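You operate a simulated robot arm through the tools that you are given. There is no shell and no other tool.

Carry out the task below with a simulated two-armed robot. There is one attempt and no reset: what you move stays moved.

Task
Rake the crusted mop clean, then dress it with white compound.
Fine: put the rake and the bar back; stop the buffer with the red button. Set down upright: mop rake, white compound bar.

The check looks at the end state, three seconds after you hand in, the way a careful person would. Anything else that was tipped, shoved, dropped, spilled or broken makes it a failure.

Robot
Two 7-joint arms with two-finger parallel grippers on one trunk that stands fixed in place. Base frame: the origin is at the foot of the trunk, x ahead of it, y to its left, z up; the work surface is at about z = 0.88. Lengths are in m, angles in degrees, forces in N, time in s.
The left shoulder is at [0.06, 0.143, 0.988], the right one opposite. With the tool pointing down near the work surface each hand reaches from about 0.32 to 0.74 m from the base axis, measured 20 degrees to its own side. Payload 1.57 kg a hand.
The tool frame of a hand sits at the grasp point between the pads (the TCP): z along the fingers, y along the line on which they close. The tips reach 0.03 m beyond it. Largest opening 0.11 m; finger width 0.024, thickness 0.012; the body of the gripper, 0.048 by 0.112 m, starts 0.078 m behind the TCP.
Orientation is that of the tool frame in the base frame, as [roll, pitch, yaw] about the fixed x, y, z axes, in that order (R = Rz(yaw) Ry(pitch) Rx(roll)). With the fingers straight down and closing along the base's y, the tool's x points along the base's -x, its y along +y and its z along -z.

Tools
- The arms move only by the tool step_arm. It takes "left_targets", "right_targets" or both (then of equal length, played together; a hand with none holds still); each is text: rows parted by semicolons, each of 7 numbers parted by spaces: the turn, a rotation vector about the base's x, y, z in degrees, then the shift along the base's x, y, z in cm, then the opening, from 0 (shut) to 1 (fully open). In form: ax ay az dx dy dz hand; .... A call has 1 to 20 rows; each row is the pose to reach, as a shift and turn from the pose commanded when the call began. Each row takes 0.2 s and may step no farther than 0.05 m and 8.6 degrees from the row before; otherwise, or with a gripper value out of range, the whole call is refused. A pose out of reach is approached as far as the arm can. The call stops where the force on the tool passes 40 N (or 10 N more than at its start, if that is more) or the arm is blocked; 0.2 s more then pass. The fingers move at their own pace (about 0.045 m/s each) and stop on an object; they squeeze with about 39 N. The grip force told is the motor's: it shows also when the fingers shut on nothing. Time passes only in rows, and 0.2 s behind the last, so rows that repeat a pose let the fingers close. The reply holds the time, the measured pose of the TCP, the force on the tool along the base axes, the opening and the grip force, in the units named above and with some noise, with the torque about the TCP (base axes, N m) and any sound that the robot's microphone picked up.
- Cameras (640 x 400 px; columns grow to the right, rows downward): "scene" is now at [0.0463, -0.0136, 1.5797]; the picture's right is [-0.12, -0.99, 0.00], its down [-0.75, 0.09, -0.65] and it looks along [0.64, -0.08, -0.76] (base axes); focal length 313 px, centre (320, 200). "left" rides on the left gripper at [0.07, -0.016, -0.141] in its tool frame; the picture's right is [0.23, 0.97, 0.00], its down [-0.86, 0.20, -0.48] and it looks along [-0.47, 0.11, 0.88] (tool axes); focal length 222 px, centre (320, 200). "right" rides on the right gripper at [0.07, 0.016, -0.141] in its tool frame; the picture's right is [-0.23, 0.97, 0.00], its down [-0.85, -0.20, -0.48] and it looks along [-0.47, -0.11, 0.88] (tool axes); focal length 222 px, centre (320, 200). There is no depth. A picture from a camera that has moved, and an enlarged one, comes with that camera's place and axes in the base frame and with its lens. The place of the scene camera against the robot may be out by one fixed shift of up to 0.025 m in any direction.
- grab_frame(camera): a new picture of that camera. The clock stands still meanwhile.
- raise_lower(by): slides the trunk up (or, below 0, down) by that many m; the arms and the scene camera ride with it, the base frame stays. It gives what a move gives, with no picture.
- head_to(pan, tilt): turns the head with the scene camera to pan (to the left, within 86 degrees either way) and tilt (down, from -29 to 69), counted from straight ahead of the robot. It gives what a move gives.
- inspect(camera, box): a new picture of the part [left, top, right, bottom] of that camera's present view, enlarged. The clock stands still meanwhile.
- job_done(): hands the job in; it is judged then, once.

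Places have to be worked out from the pictures, the camera data and where the tool is seen. Open the grippers and draw the arms clear of the work before you hand the job in, unless the task says otherwise.

The tools are called after ">>>" as a command line: name --argument value ..., lists and objects as JSON in quotes. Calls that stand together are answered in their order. step_arm: Moves the arms, as the interface text tells. Its arguments: {"type":"object","properties":{"left_targets":{"type":"string"},"right_targets":{"type":"string"}},"required":[]} The other tools are called the same way: raise_lower (by) moves the trunk up or down; head_to (pan, tilt) turns the head that bears the scene camera; grab_frame (camera) takes a picture; inspect (camera, box) takes an enlarged picture of a part of a camera's view; job_done () hands the job in.

At the start:

```text
t: 0.0
left_position: [0.4394, 0.1458, 1.1814]
left_tool_rot: [-179.9, 0.1, 180.0]
left_contact_force: [0.5, -0.6, -0.3]
left_ft_torque: [0.02, -0.01, -0.03]
left_gripper_width: 0.11
left_grip_force: 0.1
right_position: [0.397, -0.2365, 1.1819]
right_tool_rot: [-179.9, -0.1, -179.9]
right_contact_force: [-0.6, 0.1, -0.7]
right_ft_torque: [-0.01, -0.02, 0.01]
right_gripper_width: 0.1102
right_grip_force: 0.0
trunk travel left (down, up): [-0.587, 0.003]
head pan, tilt (commanded): [-7.2, 49.5]
```

scene: 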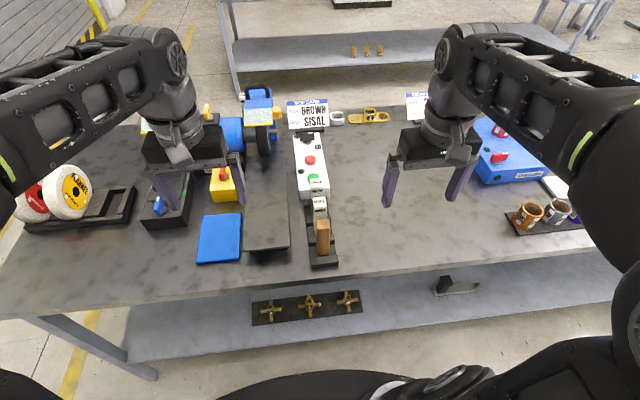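
right: 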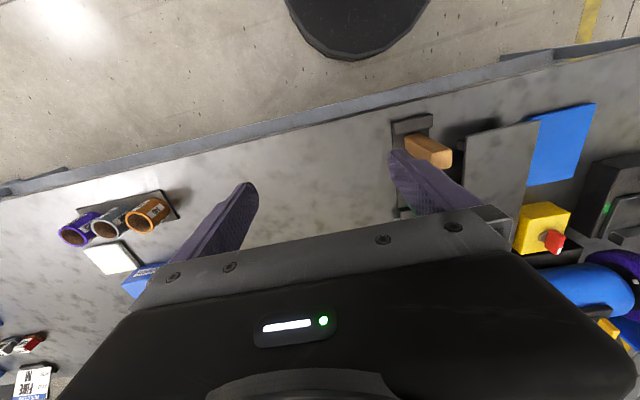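
left: 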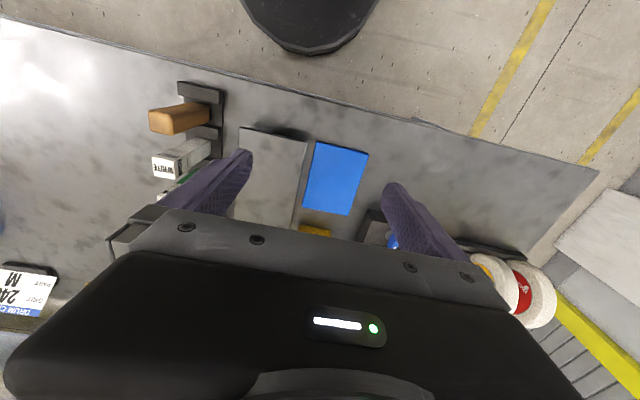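

The scene shows a bench with a buffer and several tools. I'll take enlarged views to identify the mop, the rake, the bars and the buttons before I move anything.

>>> inspect --camera "scene" --box '[180, 70, 340, 170]'

>>> inspect --camera "scene" --box '[240, 90, 400, 190]'

>>> inspect --camera "scene" --box '[240, 180, 400, 280]'

>>> inspect --camera "scene" --box '[0, 140, 240, 290]'

>>> inspect --camera "scene" --box '[440, 100, 640, 250]'

```text
4.00 times, centred on (260, 120) of scene
camera zoom: at [0.0463, -0.0136, 1.5797], right [-0.12, -0.99, 0.0], down [-0.75, 0.09, -0.65], along [0.64, -0.08, -0.76], focal length 1250 px, centre (560, 520)
```

zoom: 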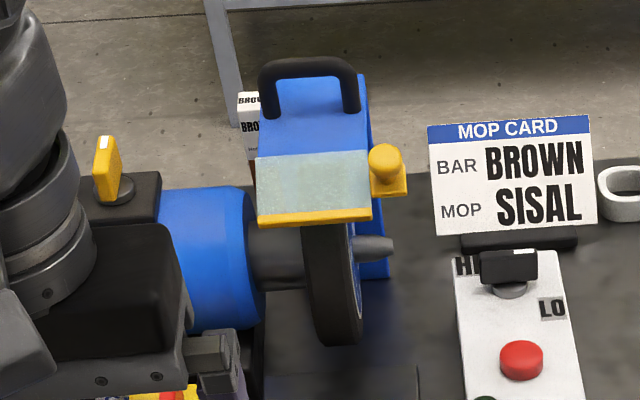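

```text
4.00 times, centred on (320, 140) of scene
camera zoom: at [0.0463, -0.0136, 1.5797], right [-0.12, -0.99, 0.0], down [-0.75, 0.09, -0.65], along [0.64, -0.08, -0.76], focal length 1250 px, centre (320, 440)
```

zoom: 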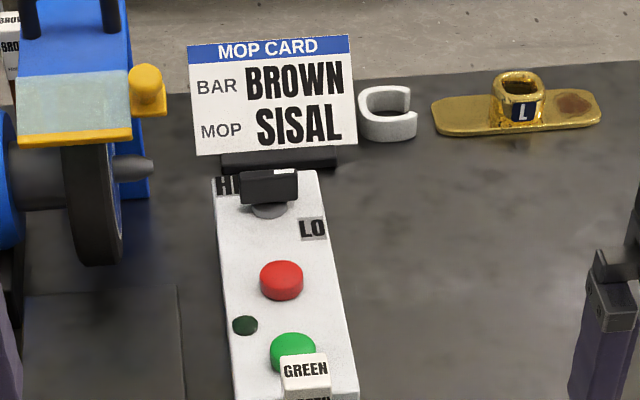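

```text
4.00 times, centred on (320, 230) of scene
camera zoom: at [0.0463, -0.0136, 1.5797], right [-0.12, -0.99, 0.0], down [-0.75, 0.09, -0.65], along [0.64, -0.08, -0.76], focal length 1250 px, centre (320, 80)
```

zoom: 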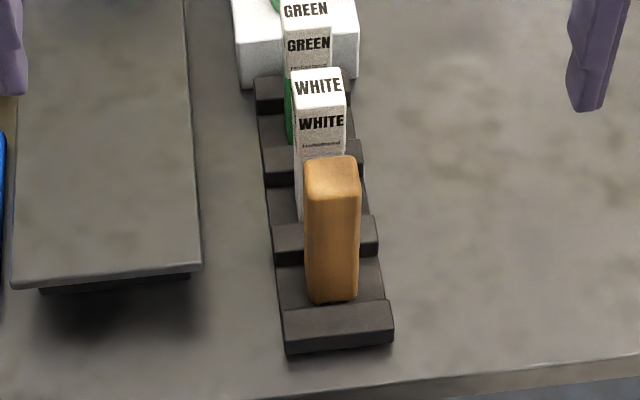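

```text
2.67 times, centred on (120, 215) of scene
camera zoom: at [0.0463, -0.0136, 1.5797], right [-0.12, -0.99, 0.0], down [-0.75, 0.09, -0.65], along [0.64, -0.08, -0.76], focal length 834 px, centre (853, 160)
```

zoom: 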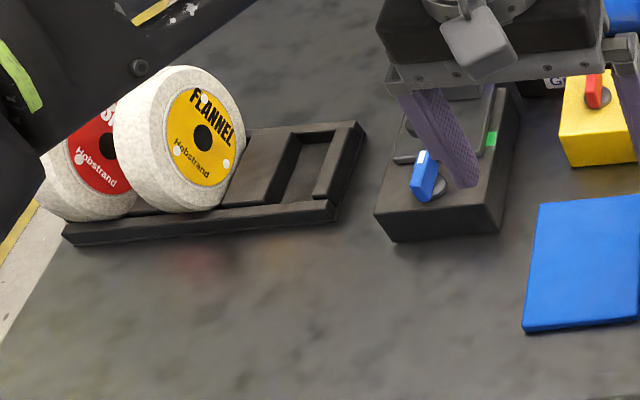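

```text
2.67 times, centred on (540, 175) of scene
camera zoom: at [0.0463, -0.0136, 1.5797], right [-0.12, -0.99, 0.0], down [-0.75, 0.09, -0.65], along [0.64, -0.08, -0.76], focal length 834 px, centre (-267, 267)
```

zoom: 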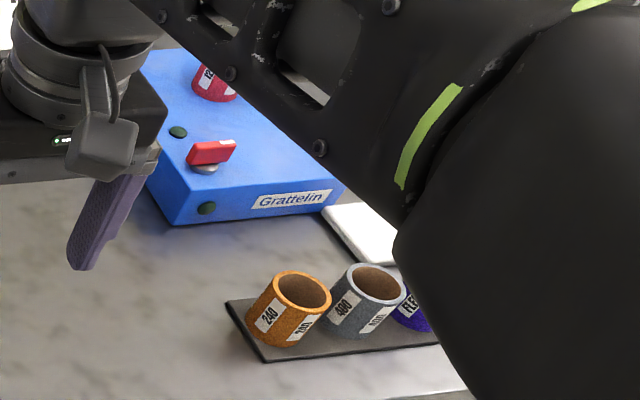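

The rack holds a green bar, a white bar and a tan handle that is probably the rake. The left arm hides part of the buffer, so I'll move both hands outward at their present height to clear the view.

>>> step_arm --left_targets "0 0 0 -2 4 1 1; 0 0 0 -4 8 2 1; 0 0 0 -6 12 3 1; 0 0 0 -8 16 4 1; 0 0 0 -10 20 5 1" --right_targets "0 0 0 -1 -3 1 1; 0 0 0 -2 -6 2 1; 0 0 0 -3 -9 3 1; 0 0 0 -4 -12 4 1; 0 0 0 -5 -15 5 1"

>>> grab_frame --camera "scene"

```text
t: 1.2
left_position: [0.3766, 0.2893, 1.1857]
left_tool_rot: [-180.0, 0.1, 179.9]
left_contact_force: [-0.1, -1.5, 0.4]
left_ft_torque: [0.08, 0.01, -0.01]
left_gripper_width: 0.1099
left_grip_force: 0.0
left hand out of reach, approached as far as the arm can: row 1, 2, 3, 4, 5
right_position: [0.3588, -0.4021, 1.1752]
right_tool_rot: [179.9, 0.1, -179.9]
right_contact_force: [-1.0, -1.5, 0.1]
right_ft_torque: [0.09, 0.0, 0.01]
right_gripper_width: 0.1099
right_grip_force: 0.0
right hand out of reach, approached as far as the arm can: row 1, 2, 3, 4, 5
trunk travel left (down, up): [-0.587, 0.003]
head pan, tilt (commanded): [-7.2, 49.5]
```

```text
taken
camera scene: at [0.0454, -0.0166, 1.5797], right [-0.12, -0.99, 0.0], down [-0.75, 0.1, -0.65], along [0.64, -0.08, -0.76], focal length 313 px, centre (320, 200)
```

scene: 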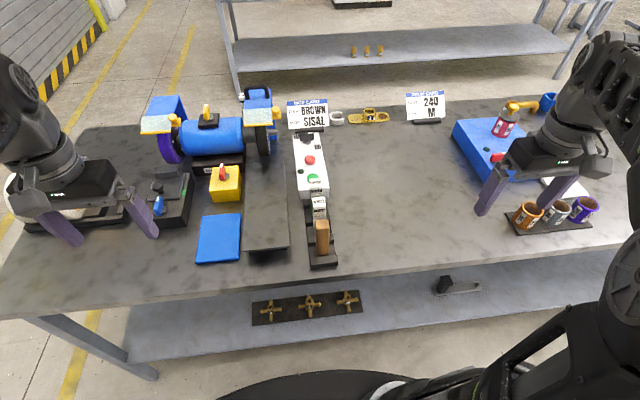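

The full buffer is visible now. I'll enlarge the buffer, the control box and the dark plate ahead of it.

>>> inspect --camera "scene" --box '[130, 80, 290, 180]'

>>> inspect --camera "scene" --box '[230, 85, 310, 135]'

>>> inspect --camera "scene" --box '[230, 125, 310, 175]'

>>> inspect --camera "scene" --box '[130, 160, 290, 260]'

>>> inspect --camera "scene" --box '[280, 120, 360, 170]'

>>> inspect --camera "scene" --box '[280, 170, 360, 220]'

>>> inspect --camera "scene" --box '[280, 210, 360, 260]'

>>> grab_frame --camera "left"

```text
4.00 times, centred on (210, 130) of scene
camera zoom: at [0.0454, -0.0166, 1.5797], right [-0.12, -0.99, 0.0], down [-0.75, 0.1, -0.65], along [0.64, -0.08, -0.76], focal length 1250 px, centre (760, 480)
```

zoom: 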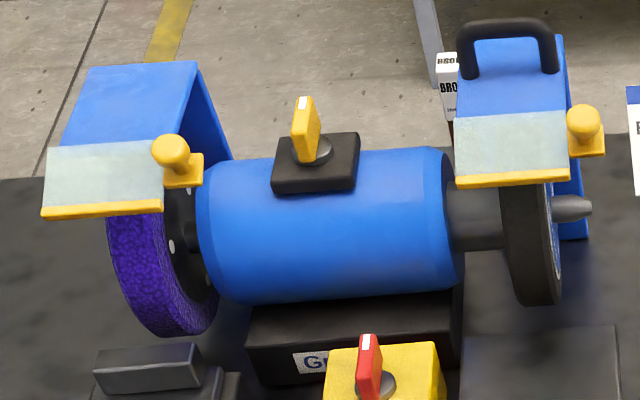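

```text
8.00 times, centred on (270, 110) of scene
camera zoom: at [0.0454, -0.0166, 1.5797], right [-0.12, -0.99, 0.0], down [-0.75, 0.1, -0.65], along [0.64, -0.08, -0.76], focal length 2501 px, centre (720, 920)
```

zoom: 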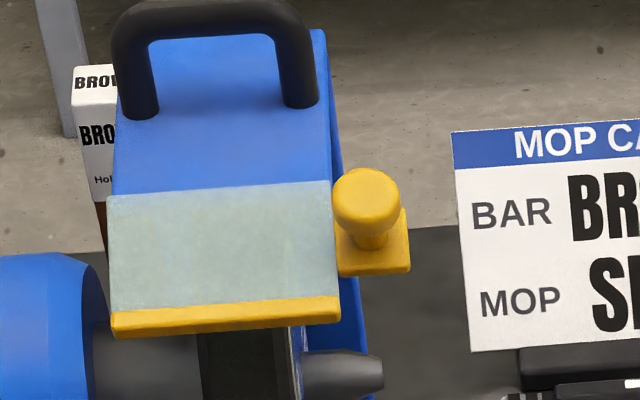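

```text
8.00 times, centred on (270, 150) of scene
camera zoom: at [0.0454, -0.0166, 1.5797], right [-0.12, -0.99, 0.0], down [-0.75, 0.1, -0.65], along [0.64, -0.08, -0.76], focal length 2501 px, centre (720, 600)
```

zoom: 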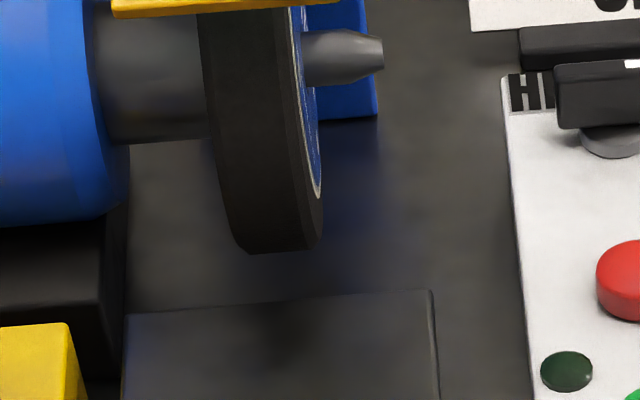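

```text
4.00 times, centred on (210, 210) of scene
camera zoom: at [0.0454, -0.0166, 1.5797], right [-0.12, -0.99, 0.0], down [-0.75, 0.1, -0.65], along [0.64, -0.08, -0.76], focal length 1250 px, centre (760, 160)
```

zoom: 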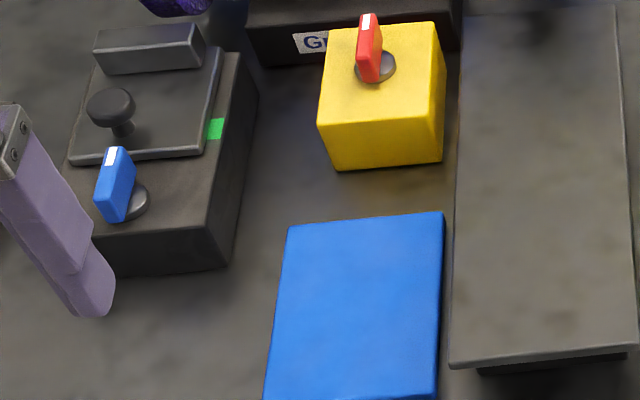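

```text
8.00 times, centred on (320, 145) of scene
camera zoom: at [0.0454, -0.0166, 1.5797], right [-0.12, -0.99, 0.0], down [-0.75, 0.1, -0.65], along [0.64, -0.08, -0.76], focal length 2501 px, centre (320, 640)
```

zoom: 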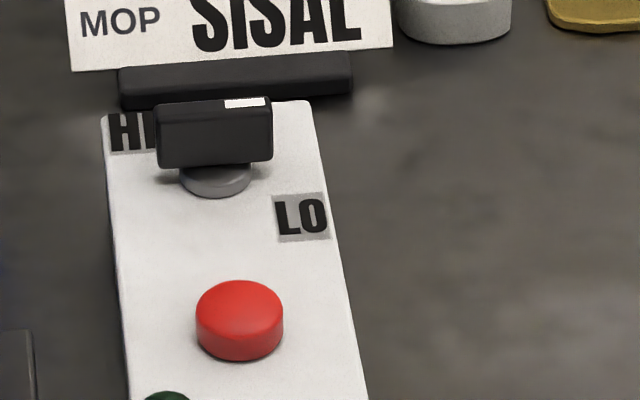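

```text
8.00 times, centred on (320, 195) of scene
camera zoom: at [0.0454, -0.0166, 1.5797], right [-0.12, -0.99, 0.0], down [-0.75, 0.1, -0.65], along [0.64, -0.08, -0.76], focal length 2501 px, centre (320, 240)
```

zoom: 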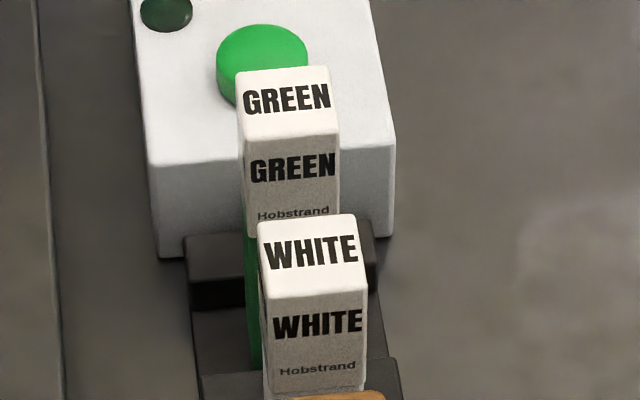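

```text
8.00 times, centred on (320, 235) of scene
camera zoom: at [0.0454, -0.0166, 1.5797], right [-0.12, -0.99, 0.0], down [-0.75, 0.1, -0.65], along [0.64, -0.08, -0.76], focal length 2501 px, centre (320, -80)
```

zoom: 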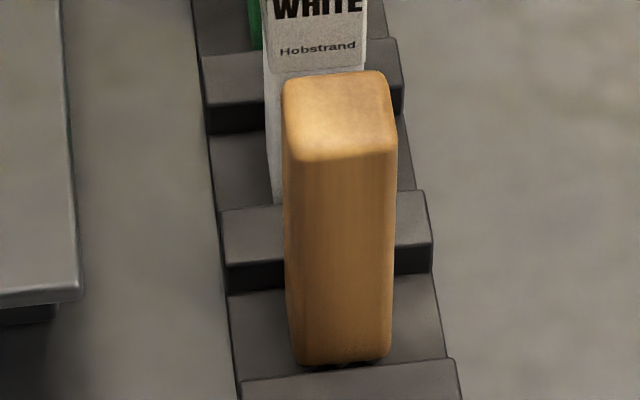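

```text
taken
camera left: at [0.3046, 0.272, 1.3266], right [-0.23, 0.97, 0.0], down [0.85, 0.2, 0.48], along [0.47, 0.11, -0.88], focal length 222 px, centre (320, 200)
```

left: 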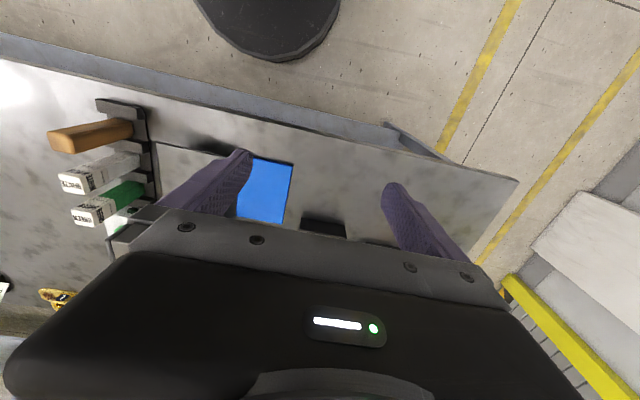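

The lamp is dark and there's no sound, so the buffer is off; the dial mark seems to be on LO. The right-hand wheel looks crusted black, and I want a view of it from the front, so I'll bring the left hand back inward, tilt its camera forward and check how commanded and measured poses relate.

>>> step_arm --left_targets "0 -8 0 1 -4 -2 1; 0 -16 0 2 -8 -4 1; 0 -24 0 3 -12 -6 1; 0 -32 0 4 -16 -8 1; 0 -40 0 5 -20 -10 1; 0 -40 0 5 -20 -10 1"

>>> grab_frame --camera "left"

>>> grab_frame --camera "scene"

```text
t: 2.6
left_position: [0.4262, 0.0898, 1.0802]
left_tool_rot: [-176.7, 38.9, -177.5]
left_contact_force: [-0.6, 0.2, -0.3]
left_ft_torque: [-0.01, -0.01, -0.01]
left_gripper_width: 0.1097
left_grip_force: 0.0
right_position: [0.3608, -0.4015, 1.1759]
right_tool_rot: [179.9, -0.1, -179.9]
right_contact_force: [-1.2, 0.3, -0.5]
right_ft_torque: [-0.01, 0.0, 0.01]
right_gripper_width: 0.1102
right_grip_force: 0.0
trunk travel left (down, up): [-0.587, 0.003]
head pan, tilt (commanded): [-7.2, 49.5]
```

```text
taken
camera left: at [0.2825, 0.0758, 1.1473], right [-0.18, 0.97, -0.19], down [0.36, 0.24, 0.9], along [0.91, 0.1, -0.4], focal length 222 px, centre (320, 200)
```

left: 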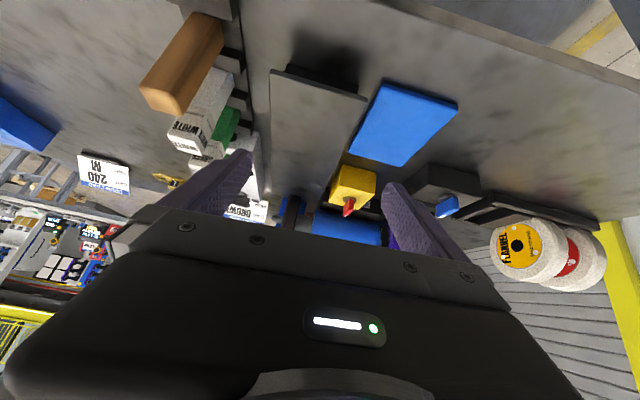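

```text
taken
camera scene: at [0.0464, -0.0132, 1.5797], right [-0.12, -0.99, 0.0], down [-0.75, 0.09, -0.65], along [0.64, -0.08, -0.76], focal length 313 px, centre (320, 200)
```

scene: 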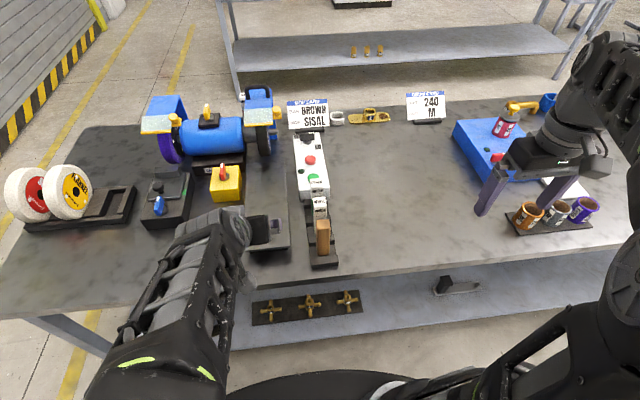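

Commands are relative to the pose actually reached, which is useful. I'll tilt the left hand further forward so its camera looks level at the black wheel from the front.

>>> step_arm --left_targets "0 -8 0 0 0 1 1; 0 -16 0 0 0 2 1; 0 -24 0 0 0 3 1; 0 -32 0 0 0 4 1; 0 -32 0 0 0 4 1"

>>> grab_frame --camera "left"

```text
t: 3.8
left_position: [0.4762, 0.0496, 1.1583]
left_tool_rot: [-179.9, 72.3, -179.8]
left_contact_force: [-0.3, 0.1, 0.1]
left_ft_torque: [-0.01, 0.0, -0.02]
left_gripper_width: 0.1102
left_grip_force: 0.1
left hand out of reach, approached as far as the arm can: row 1, 2, 3, 4, 5
right_position: [0.361, -0.401, 1.1768]
right_tool_rot: [180.0, 0.0, 179.9]
right_contact_force: [0.7, 0.1, 0.0]
right_ft_torque: [0.01, -0.01, 0.03]
right_gripper_width: 0.1102
right_grip_force: 0.1
trunk travel left (down, up): [-0.587, 0.003]
head pan, tilt (commanded): [-7.2, 49.5]
```

```text
taken
camera left: at [0.319, 0.0331, 1.134], right [-0.07, 0.97, -0.22], down [-0.19, 0.2, 0.96], along [0.98, 0.11, 0.17], focal length 222 px, centre (320, 200)
```

left: 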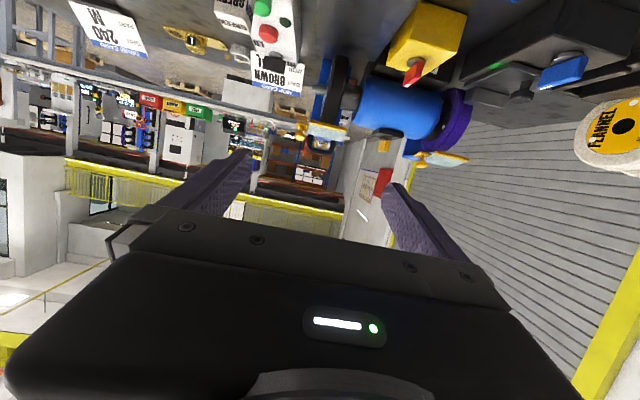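

The front view is good. I'll enlarge the wheel area in this view.

>>> inspect --camera "left" --box '[280, 40, 440, 140]'

>>> inspect --camera "left" --box '[300, 45, 380, 95]'

>>> inspect --camera "left" --box '[400, 80, 480, 130]'

>>> inspect --camera "left" --box '[290, 100, 370, 150]'

```text
4.00 times, centred on (360, 90) of left
camera zoom: at [0.319, 0.0331, 1.134], right [-0.07, 0.97, -0.22], down [-0.19, 0.2, 0.96], along [0.98, 0.11, 0.17], focal length 888 px, centre (160, 640)
```

zoom: 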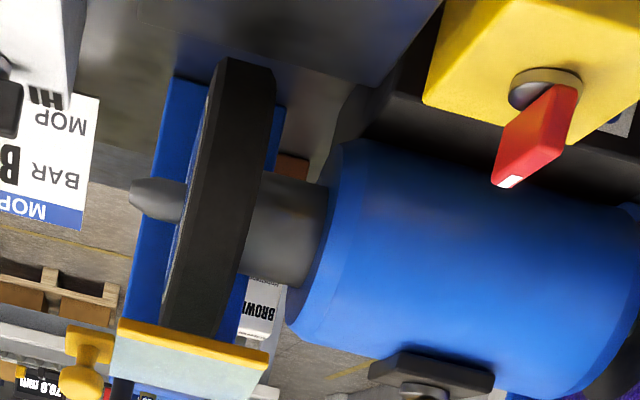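

```text
8.00 times, centred on (340, 70) of left
camera zoom: at [0.319, 0.0331, 1.134], right [-0.07, 0.97, -0.22], down [-0.19, 0.2, 0.96], along [0.98, 0.11, 0.17], focal length 1777 px, centre (160, 1240)
```

zoom: 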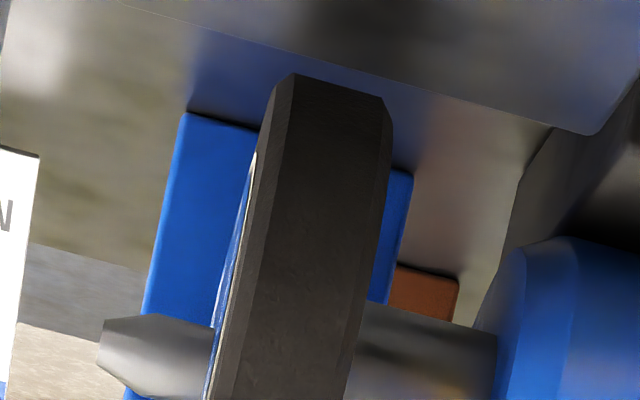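

```text
8.00 times, centred on (440, 105) of left
camera zoom: at [0.319, 0.0331, 1.134], right [-0.07, 0.97, -0.22], down [-0.19, 0.2, 0.96], along [0.98, 0.11, 0.17], focal length 1777 px, centre (-640, 960)
```

zoom: 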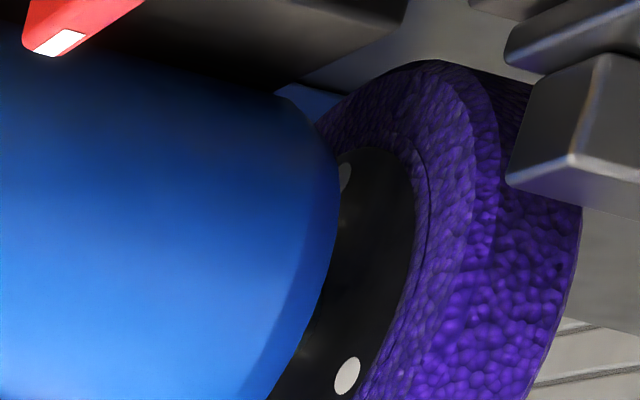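

```text
8.00 times, centred on (330, 125) of left
camera zoom: at [0.319, 0.0331, 1.134], right [-0.07, 0.97, -0.22], down [-0.19, 0.2, 0.96], along [0.98, 0.11, 0.17], focal length 1777 px, centre (240, 800)
```

zoom: 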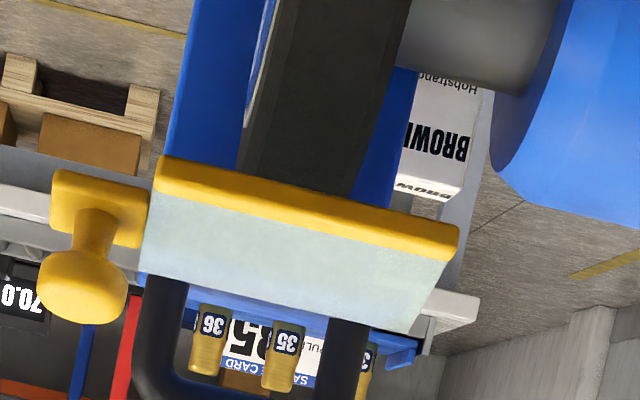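

The right wheel is the crusted mop: black rim, tapered spindle, centre near (0.82, 0.066, 1.00), radius about 0.07. A raised dark plate lies in front of it at z≈0.947. I'll draw the left hand aside and bring the right hand's camera over the rack and control box.

>>> step_arm --left_targets "0 0 0 0 4 0 1; 0 0 0 0 8 0 1; 0 0 0 0 12 0 1; 0 0 0 0 16 0 1; 0 0 0 0 16 0 1; 0 0 0 0 16 0 1; 0 0 0 0 16 0 1" --right_targets "0 -5 0 0.86 4 -0.7 1; 0 -10 0 1.7 8 -1.4 1; 0 -15 0 2.6 12 -2.1 1; 0 -20 0 3.4 16 -2.8 1; 0 -25 0 4.3 20 -3.5 1; 0 -30 0 5.2 24 -4.2 1; 0 -35 0 6 28 -5 1"

>>> grab_frame --camera "right"

>>> grab_frame --camera "left"

```text
t: 5.4
left_position: [0.5179, 0.213, 1.1806]
left_tool_rot: [-179.5, 72.0, -179.7]
left_contact_force: [-0.2, 0.6, -0.7]
left_ft_torque: [0.02, -0.01, 0.04]
left_gripper_width: 0.1099
left_grip_force: 0.1
left hand out of reach, approached as far as the arm can: row 1, 2, 3, 4, 5, 6, 7
right_position: [0.4234, -0.1189, 1.1271]
right_tool_rot: [179.9, 35.1, -180.0]
right_contact_force: [0.4, 0.1, -0.2]
right_ft_torque: [0.01, 0.01, -0.02]
right_gripper_width: 0.1098
right_grip_force: 0.0
trunk travel left (down, up): [-0.587, 0.003]
head pan, tilt (commanded): [-7.2, 49.5]
```

```text
taken
camera right: at [0.2841, -0.1021, 1.2021], right [0.19, 0.97, 0.13], down [0.42, -0.2, 0.88], along [0.89, -0.11, -0.45], focal length 222 px, centre (320, 200)
```

right: 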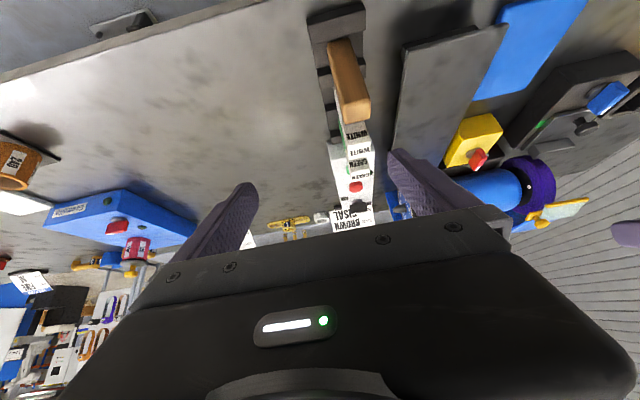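

```text
taken
camera left: at [0.3602, 0.1955, 1.1569], right [-0.07, 0.97, -0.22], down [-0.19, 0.2, 0.96], along [0.98, 0.11, 0.17], focal length 222 px, centre (320, 200)
```

left: 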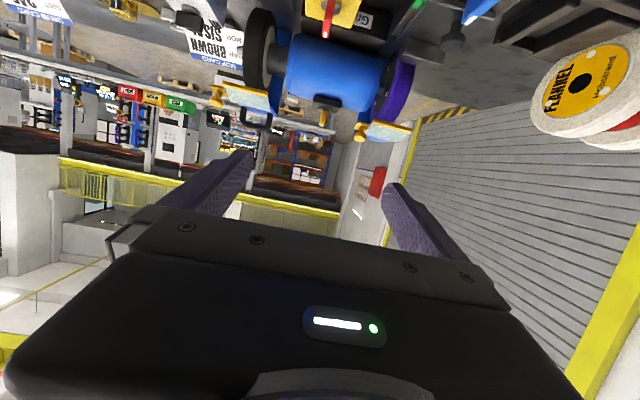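

I'll enlarge the rack and control box in the right camera view.

>>> inspect --camera "right" --box '[300, 0, 380, 50]'

>>> inspect --camera "right" --box '[300, 100, 380, 150]'

>>> inspect --camera "right" --box '[310, 140, 390, 190]'

>>> inspect --camera "right" --box '[320, 170, 400, 220]'

>>> inspect --camera "left" --box '[210, 0, 290, 50]'

>>> inspect --camera "left" --box '[210, 40, 290, 90]'

```text
8.00 times, centred on (340, 25) of right
camera zoom: at [0.2841, -0.1021, 1.2021], right [0.19, 0.97, 0.13], down [0.42, -0.2, 0.88], along [0.89, -0.11, -0.45], focal length 1777 px, centre (160, 1600)
```

zoom: 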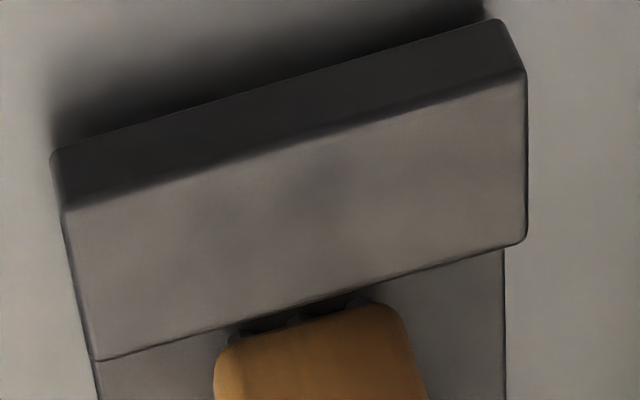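

```text
8.00 times, centred on (340, 125) of right
camera zoom: at [0.2841, -0.1021, 1.2021], right [0.19, 0.97, 0.13], down [0.42, -0.2, 0.88], along [0.89, -0.11, -0.45], focal length 1777 px, centre (160, 800)
```

zoom: 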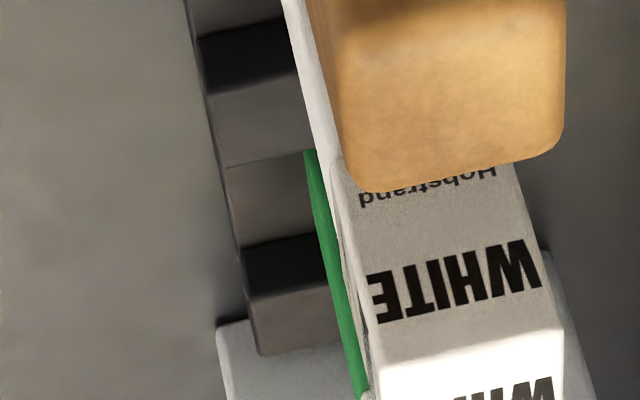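

```text
8.00 times, centred on (350, 165) of right
camera zoom: at [0.2841, -0.1021, 1.2021], right [0.19, 0.97, 0.13], down [0.42, -0.2, 0.88], along [0.89, -0.11, -0.45], focal length 1777 px, centre (80, 480)
```

zoom: 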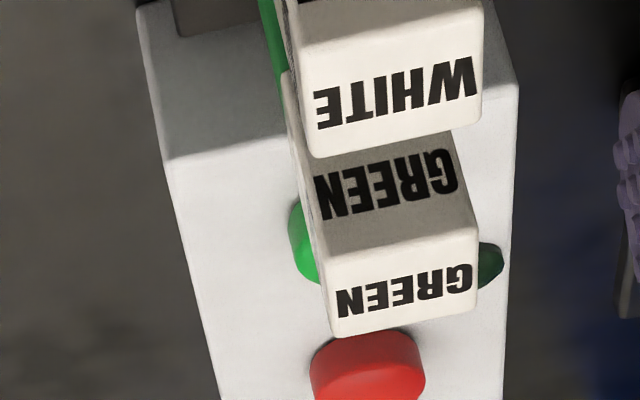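

```text
8.00 times, centred on (360, 195) of right
camera zoom: at [0.2841, -0.1021, 1.2021], right [0.19, 0.97, 0.13], down [0.42, -0.2, 0.88], along [0.89, -0.11, -0.45], focal length 1777 px, centre (0, 240)
```

zoom: 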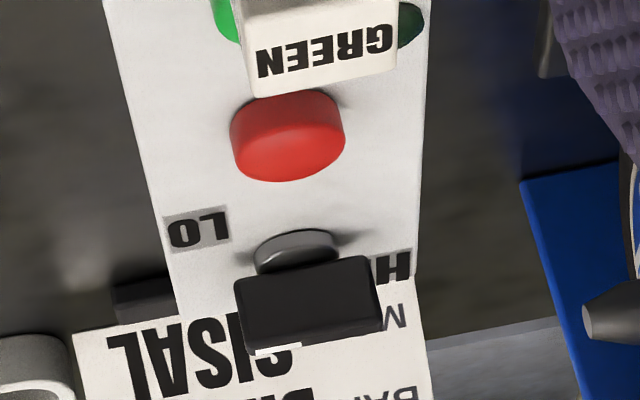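

```text
8.00 times, centred on (250, 25) of left
camera zoom: at [0.3602, 0.1955, 1.1569], right [-0.07, 0.97, -0.22], down [-0.19, 0.2, 0.96], along [0.98, 0.11, 0.17], focal length 1777 px, centre (880, 1600)
```

zoom: 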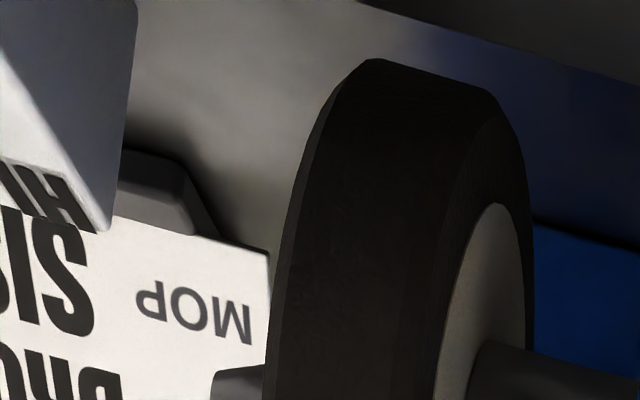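

```text
8.00 times, centred on (250, 65) of left
camera zoom: at [0.3602, 0.1955, 1.1569], right [-0.07, 0.97, -0.22], down [-0.19, 0.2, 0.96], along [0.98, 0.11, 0.17], focal length 1777 px, centre (880, 1280)
```

zoom: 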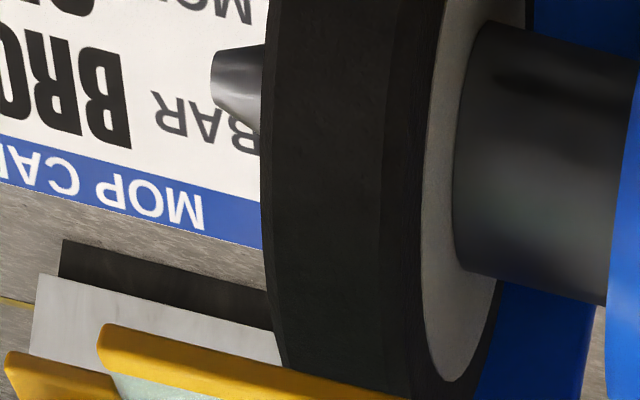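

The dial's white mark points toward the LO side, so I'll leave it alone. Next I'll calibrate the scene camera against the known fingertip positions in the current view.

>>> grab_frame --camera "scene"

>>> inspect --camera "scene" --box '[200, 100, 440, 250]'

```text
taken
camera scene: at [0.0464, -0.0128, 1.5797], right [-0.12, -0.99, 0.0], down [-0.76, 0.09, -0.65], along [0.64, -0.08, -0.76], focal length 313 px, centre (320, 200)
```

scene: 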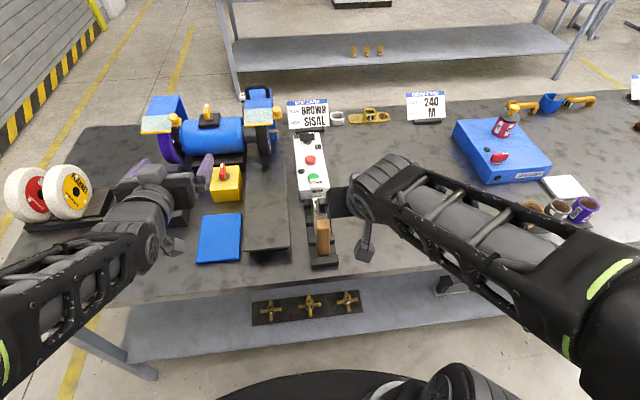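

```text
2.67 times, centred on (320, 175) of scene
camera zoom: at [0.0464, -0.0128, 1.5797], right [-0.12, -0.99, 0.0], down [-0.76, 0.09, -0.65], along [0.64, -0.08, -0.76], focal length 834 px, centre (320, 267)
```

zoom: 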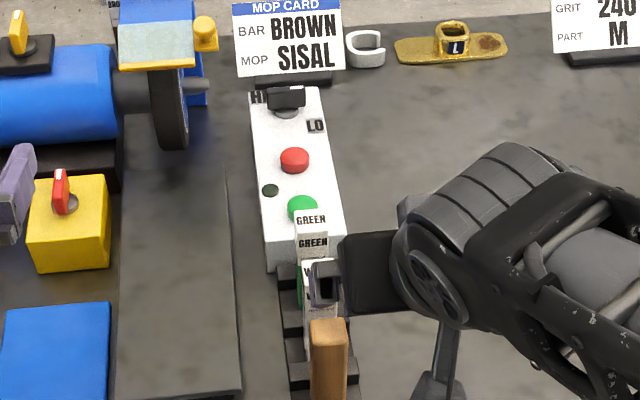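

I'll enlarge the left fingertip to measure the camera offset.

>>> inspect --camera "scene" --box '[110, 140, 240, 220]'

>>> inspect --camera "scene" --box '[180, 145, 228, 175]'

```text
4.92 times, centred on (175, 180) of scene
camera zoom: at [0.0464, -0.0128, 1.5797], right [-0.12, -0.99, 0.0], down [-0.76, 0.09, -0.65], along [0.64, -0.08, -0.76], focal length 1539 px, centre (1034, 298)
```

zoom: 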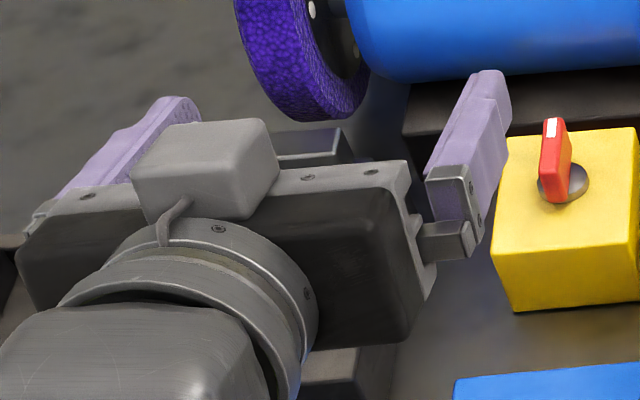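

```text
13.33 times, centred on (204, 160) of scene
camera zoom: at [0.0464, -0.0128, 1.5797], right [-0.12, -0.99, 0.0], down [-0.76, 0.09, -0.65], along [0.64, -0.08, -0.76], focal length 4168 px, centre (1867, 733)
```

zoom: 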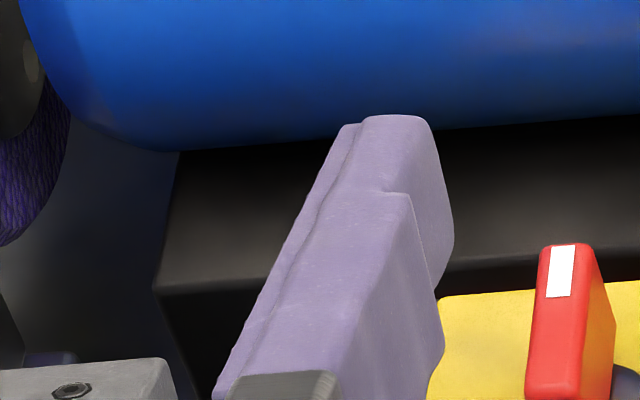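

Two wrist views agree that the mop axis is near x≈0.86, z≈0.985, radius ≈0.075, so its front is at x≈0.785. The scene camera is off by about 1–1.5 cm, so I'll rely on the wrist cameras. I'll park the right hand and bring the left hand above the rack, pointing down.

>>> step_arm --left_targets "0 8 0 0 0 0 1; 0 16 0 0 0 0 1; 0 24 0 -1 0 -1 1; 0 32 0 -2 -4 -2 1; 0 40 0 -3 -8 -4 1; 0 48 0 -4 -12 -6 1; 0 56 0 -5 -16 -8 1; 0 64 0 -5 -20 -8 1; 0 72 0 -5 -24 -9 1; 0 72 0 -5 -28 -9 1; 0 72 0 -5 -28 -9 1" --right_targets "0 8 0 -1 -4 0 1; 0 16 0 -2 -8 0 1; 0 24 0 -3 -12 0 1; 0 32 0 -4 -16 0 1; 0 35 0 -5 -20 0 1; 0 35 0 -6 -24 0 1; 0 35 0 -6 -28 0 1; 0 35 0 -6 -28 0 1; 0 35 0 -6 -28 0 1; 0 35 0 -6 -28 0 1; 0 35 0 -6 -28 0 1"

>>> grab_frame --camera "left"

>>> grab_frame --camera "scene"

```text
t: 7.8
left_position: [0.4678, -0.0678, 1.0906]
left_tool_rot: [-180.0, 0.0, -179.9]
left_contact_force: [0.0, 0.2, -0.1]
left_ft_torque: [-0.01, -0.01, -0.01]
left_gripper_width: 0.1103
left_grip_force: 0.1
left hand out of reach, approached as far as the arm can: row 2, 3
right_position: [0.3633, -0.3962, 1.1279]
right_tool_rot: [180.0, 0.0, -179.9]
right_contact_force: [0.3, 0.1, -0.4]
right_ft_torque: [-0.01, 0.02, -0.01]
right_gripper_width: 0.1101
right_grip_force: 0.0
trunk travel left (down, up): [-0.587, 0.003]
head pan, tilt (commanded): [-7.2, 49.5]
```

```text
taken
camera left: at [0.3969, -0.0846, 1.23], right [-0.23, 0.97, 0.0], down [0.85, 0.2, 0.48], along [0.47, 0.11, -0.88], focal length 222 px, centre (320, 200)
```

left: 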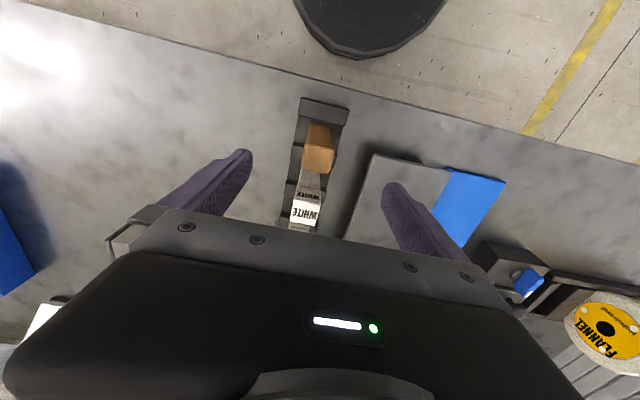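

```text
taken
camera scene: at [0.0467, -0.0133, 1.5797], right [-0.12, -0.99, 0.0], down [-0.76, 0.09, -0.65], along [0.64, -0.08, -0.76], focal length 313 px, centre (320, 200)
```

scene: 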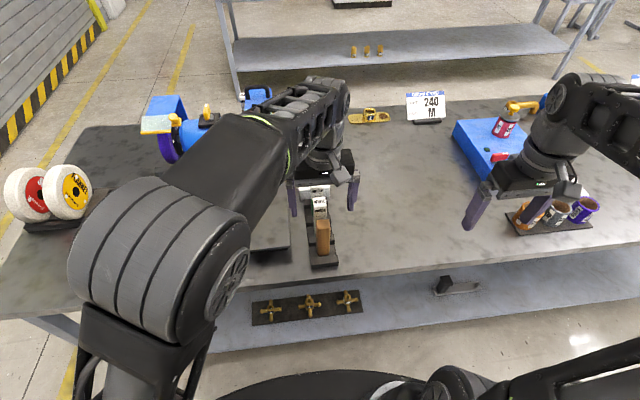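

>>> inspect --camera "left" --box '[280, 90, 360, 140]'

>>> inspect --camera "left" --box '[270, 130, 350, 180]'

>>> inspect --camera "left" --box '[270, 180, 350, 230]'

>>> inspect --camera "left" --box '[330, 140, 490, 240]'

>>> inspect --camera "scene" --box '[280, 140, 376, 200]'

```text
8.00 times, centred on (320, 115) of left
camera zoom: at [0.3969, -0.0846, 1.23], right [-0.23, 0.97, 0.0], down [0.85, 0.2, 0.48], along [0.47, 0.11, -0.88], focal length 1777 px, centre (320, 880)
```

zoom: 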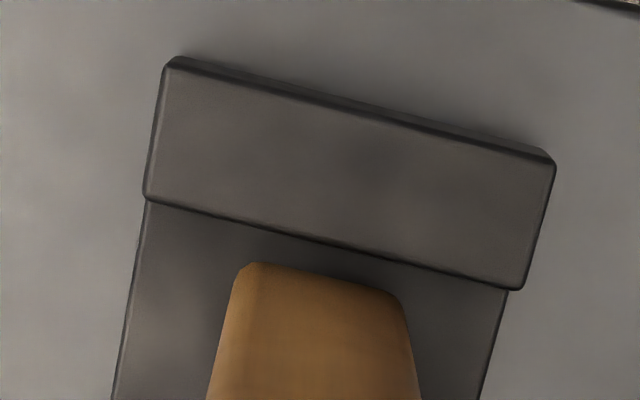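

```text
8.00 times, centred on (310, 155) of left
camera zoom: at [0.3969, -0.0846, 1.23], right [-0.23, 0.97, 0.0], down [0.85, 0.2, 0.48], along [0.47, 0.11, -0.88], focal length 1777 px, centre (400, 560)
```

zoom: 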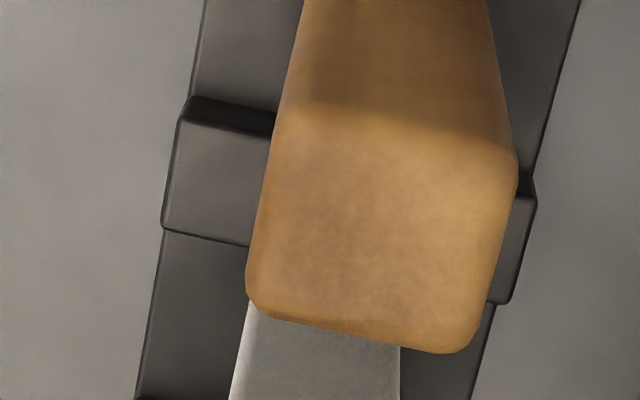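

```text
8.00 times, centred on (310, 205) of left
camera zoom: at [0.3969, -0.0846, 1.23], right [-0.23, 0.97, 0.0], down [0.85, 0.2, 0.48], along [0.47, 0.11, -0.88], focal length 1777 px, centre (400, 160)
```

zoom: 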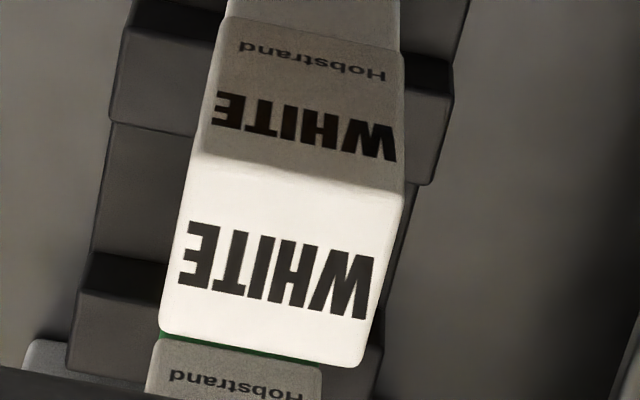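

```text
4.00 times, centred on (410, 190) of left
camera zoom: at [0.3969, -0.0846, 1.23], right [-0.23, 0.97, 0.0], down [0.85, 0.2, 0.48], along [0.47, 0.11, -0.88], focal length 888 px, centre (-40, 240)
```

zoom: 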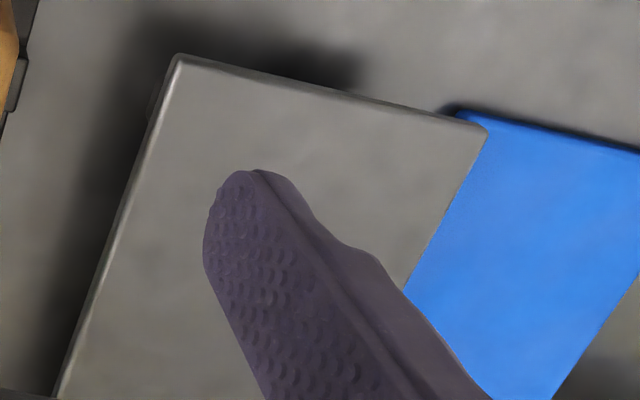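

```text
6.67 times, centred on (328, 170) of scene
camera zoom: at [0.0467, -0.0133, 1.5797], right [-0.12, -0.99, 0.0], down [-0.76, 0.09, -0.65], along [0.64, -0.08, -0.76], focal length 2084 px, centre (267, 400)
```

zoom: 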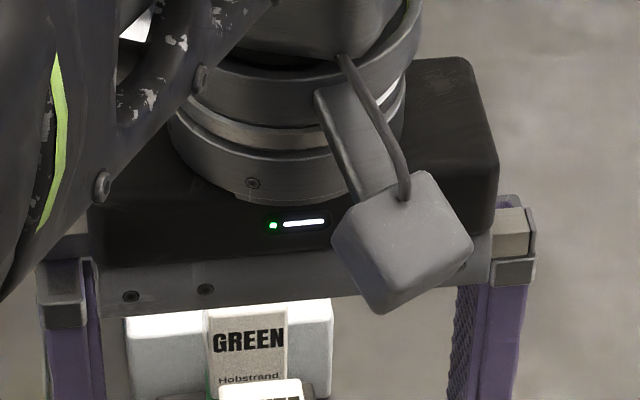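

The wrist view puts the rake handle's top at (0.468, −0.070, 1.013), about 3 cm square and aligned with the axes; the white bar is at (0.535, −0.069, 1.013). I'll descend around the rake handle with the fingers partly open.

>>> step_arm --left_targets "0 0 0 0 -0.2 -2 0.75; 0 0 0 0 -0.2 -5 0.65; 0 0 0 0 -0.2 -8 0.6; 0 0 0 0 -0.2 -10.3 0.6; 0 0 0 0 -0.2 -10.3 0.6"

>>> grab_frame --camera "left"

>>> inspect --camera "scene" --box '[280, 160, 376, 220]'

>>> inspect --camera "scene" --box '[280, 210, 376, 270]'

```text
t: 9.0
left_position: [0.467, -0.0708, 0.99]
left_tool_rot: [-179.9, 0.1, 179.9]
left_contact_force: [-1.2, -0.3, -0.8]
left_ft_torque: [0.01, -0.04, -0.03]
left_gripper_width: 0.0659
left_grip_force: 0.1
right_position: [0.3626, -0.3963, 1.1273]
right_tool_rot: [180.0, 0.1, 180.0]
right_contact_force: [0.0, 0.4, 0.0]
right_ft_torque: [-0.01, 0.0, 0.0]
right_gripper_width: 0.11
right_grip_force: 0.1
trunk travel left (down, up): [-0.587, 0.003]
head pan, tilt (commanded): [-7.2, 49.5]
```

```text
taken
camera left: at [0.3967, -0.0878, 1.1301], right [-0.23, 0.97, 0.0], down [0.85, 0.2, 0.48], along [0.47, 0.11, -0.88], focal length 222 px, centre (320, 200)
```

left: 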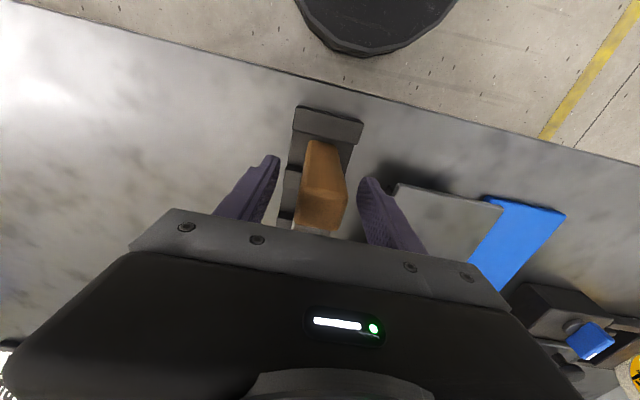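

```text
6.67 times, centred on (328, 190) of scene
camera zoom: at [0.0462, -0.0136, 1.5797], right [-0.12, -0.99, 0.0], down [-0.75, 0.1, -0.65], along [0.64, -0.08, -0.76], focal length 2084 px, centre (267, 267)
```

zoom: 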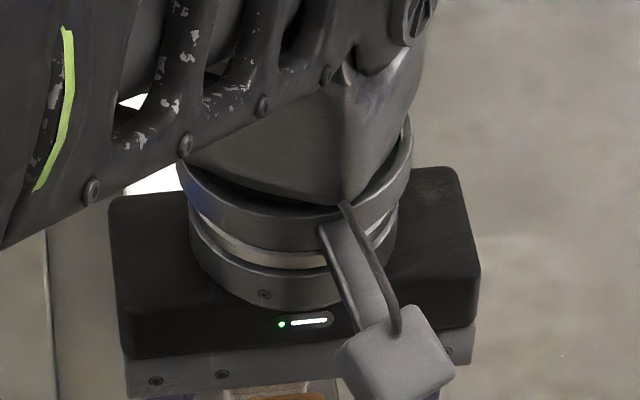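

```text
6.67 times, centred on (328, 240) of scene
camera zoom: at [0.0462, -0.0136, 1.5797], right [-0.12, -0.99, 0.0], down [-0.75, 0.1, -0.65], along [0.64, -0.08, -0.76], focal length 2084 px, centre (267, -67)
```

zoom: 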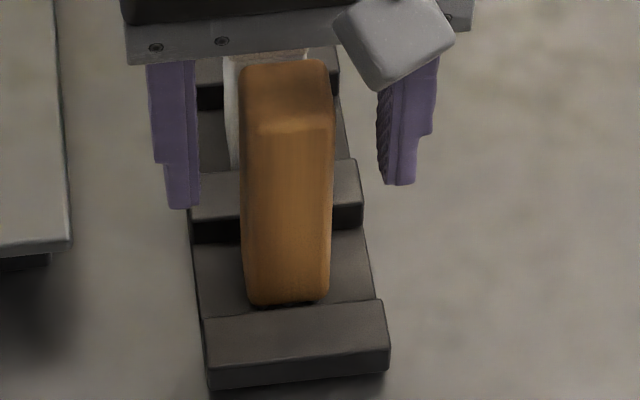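

The fingers straddle the handle evenly, so I'll close the hand on it.

>>> step_arm --left_targets "0 0 0 0 0 0 0.4; 0 0 0 0 0 0 0.3; 0 0 0 0 0 0 0.2; 0 0 0 0 0 0 0; 0 0 0 0 0 0 0; 0 0 0 0 0 0 0"

>>> grab_frame --camera "left"

```text
t: 10.4
left_position: [0.4686, -0.0713, 0.9895]
left_tool_rot: [-179.8, 0.1, 180.0]
left_contact_force: [-0.4, -0.5, 1.8]
left_ft_torque: [0.07, -0.02, -0.02]
left_gripper_width: 0.0314
left_grip_force: 39.3
right_position: [0.3637, -0.3966, 1.1283]
right_tool_rot: [-179.9, -0.1, -179.9]
right_contact_force: [-0.2, 0.2, -0.2]
right_ft_torque: [-0.02, 0.03, -0.02]
right_gripper_width: 0.1102
right_grip_force: 0.1
trunk travel left (down, up): [-0.587, 0.003]
head pan, tilt (commanded): [-7.2, 49.5]
```

```text
taken
camera left: at [0.3969, -0.0877, 1.1303], right [-0.23, 0.97, 0.0], down [0.85, 0.2, 0.48], along [0.47, 0.11, -0.88], focal length 222 px, centre (320, 200)
```

left: 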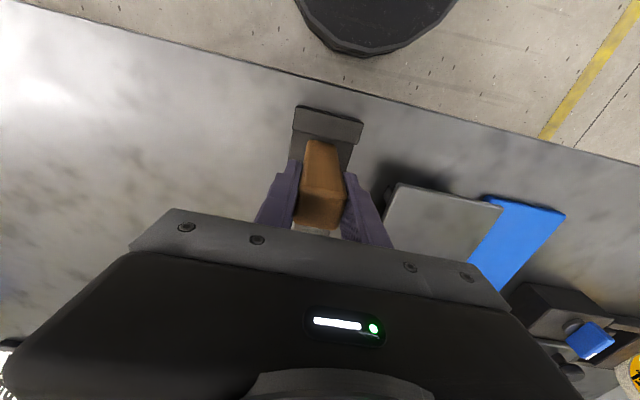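

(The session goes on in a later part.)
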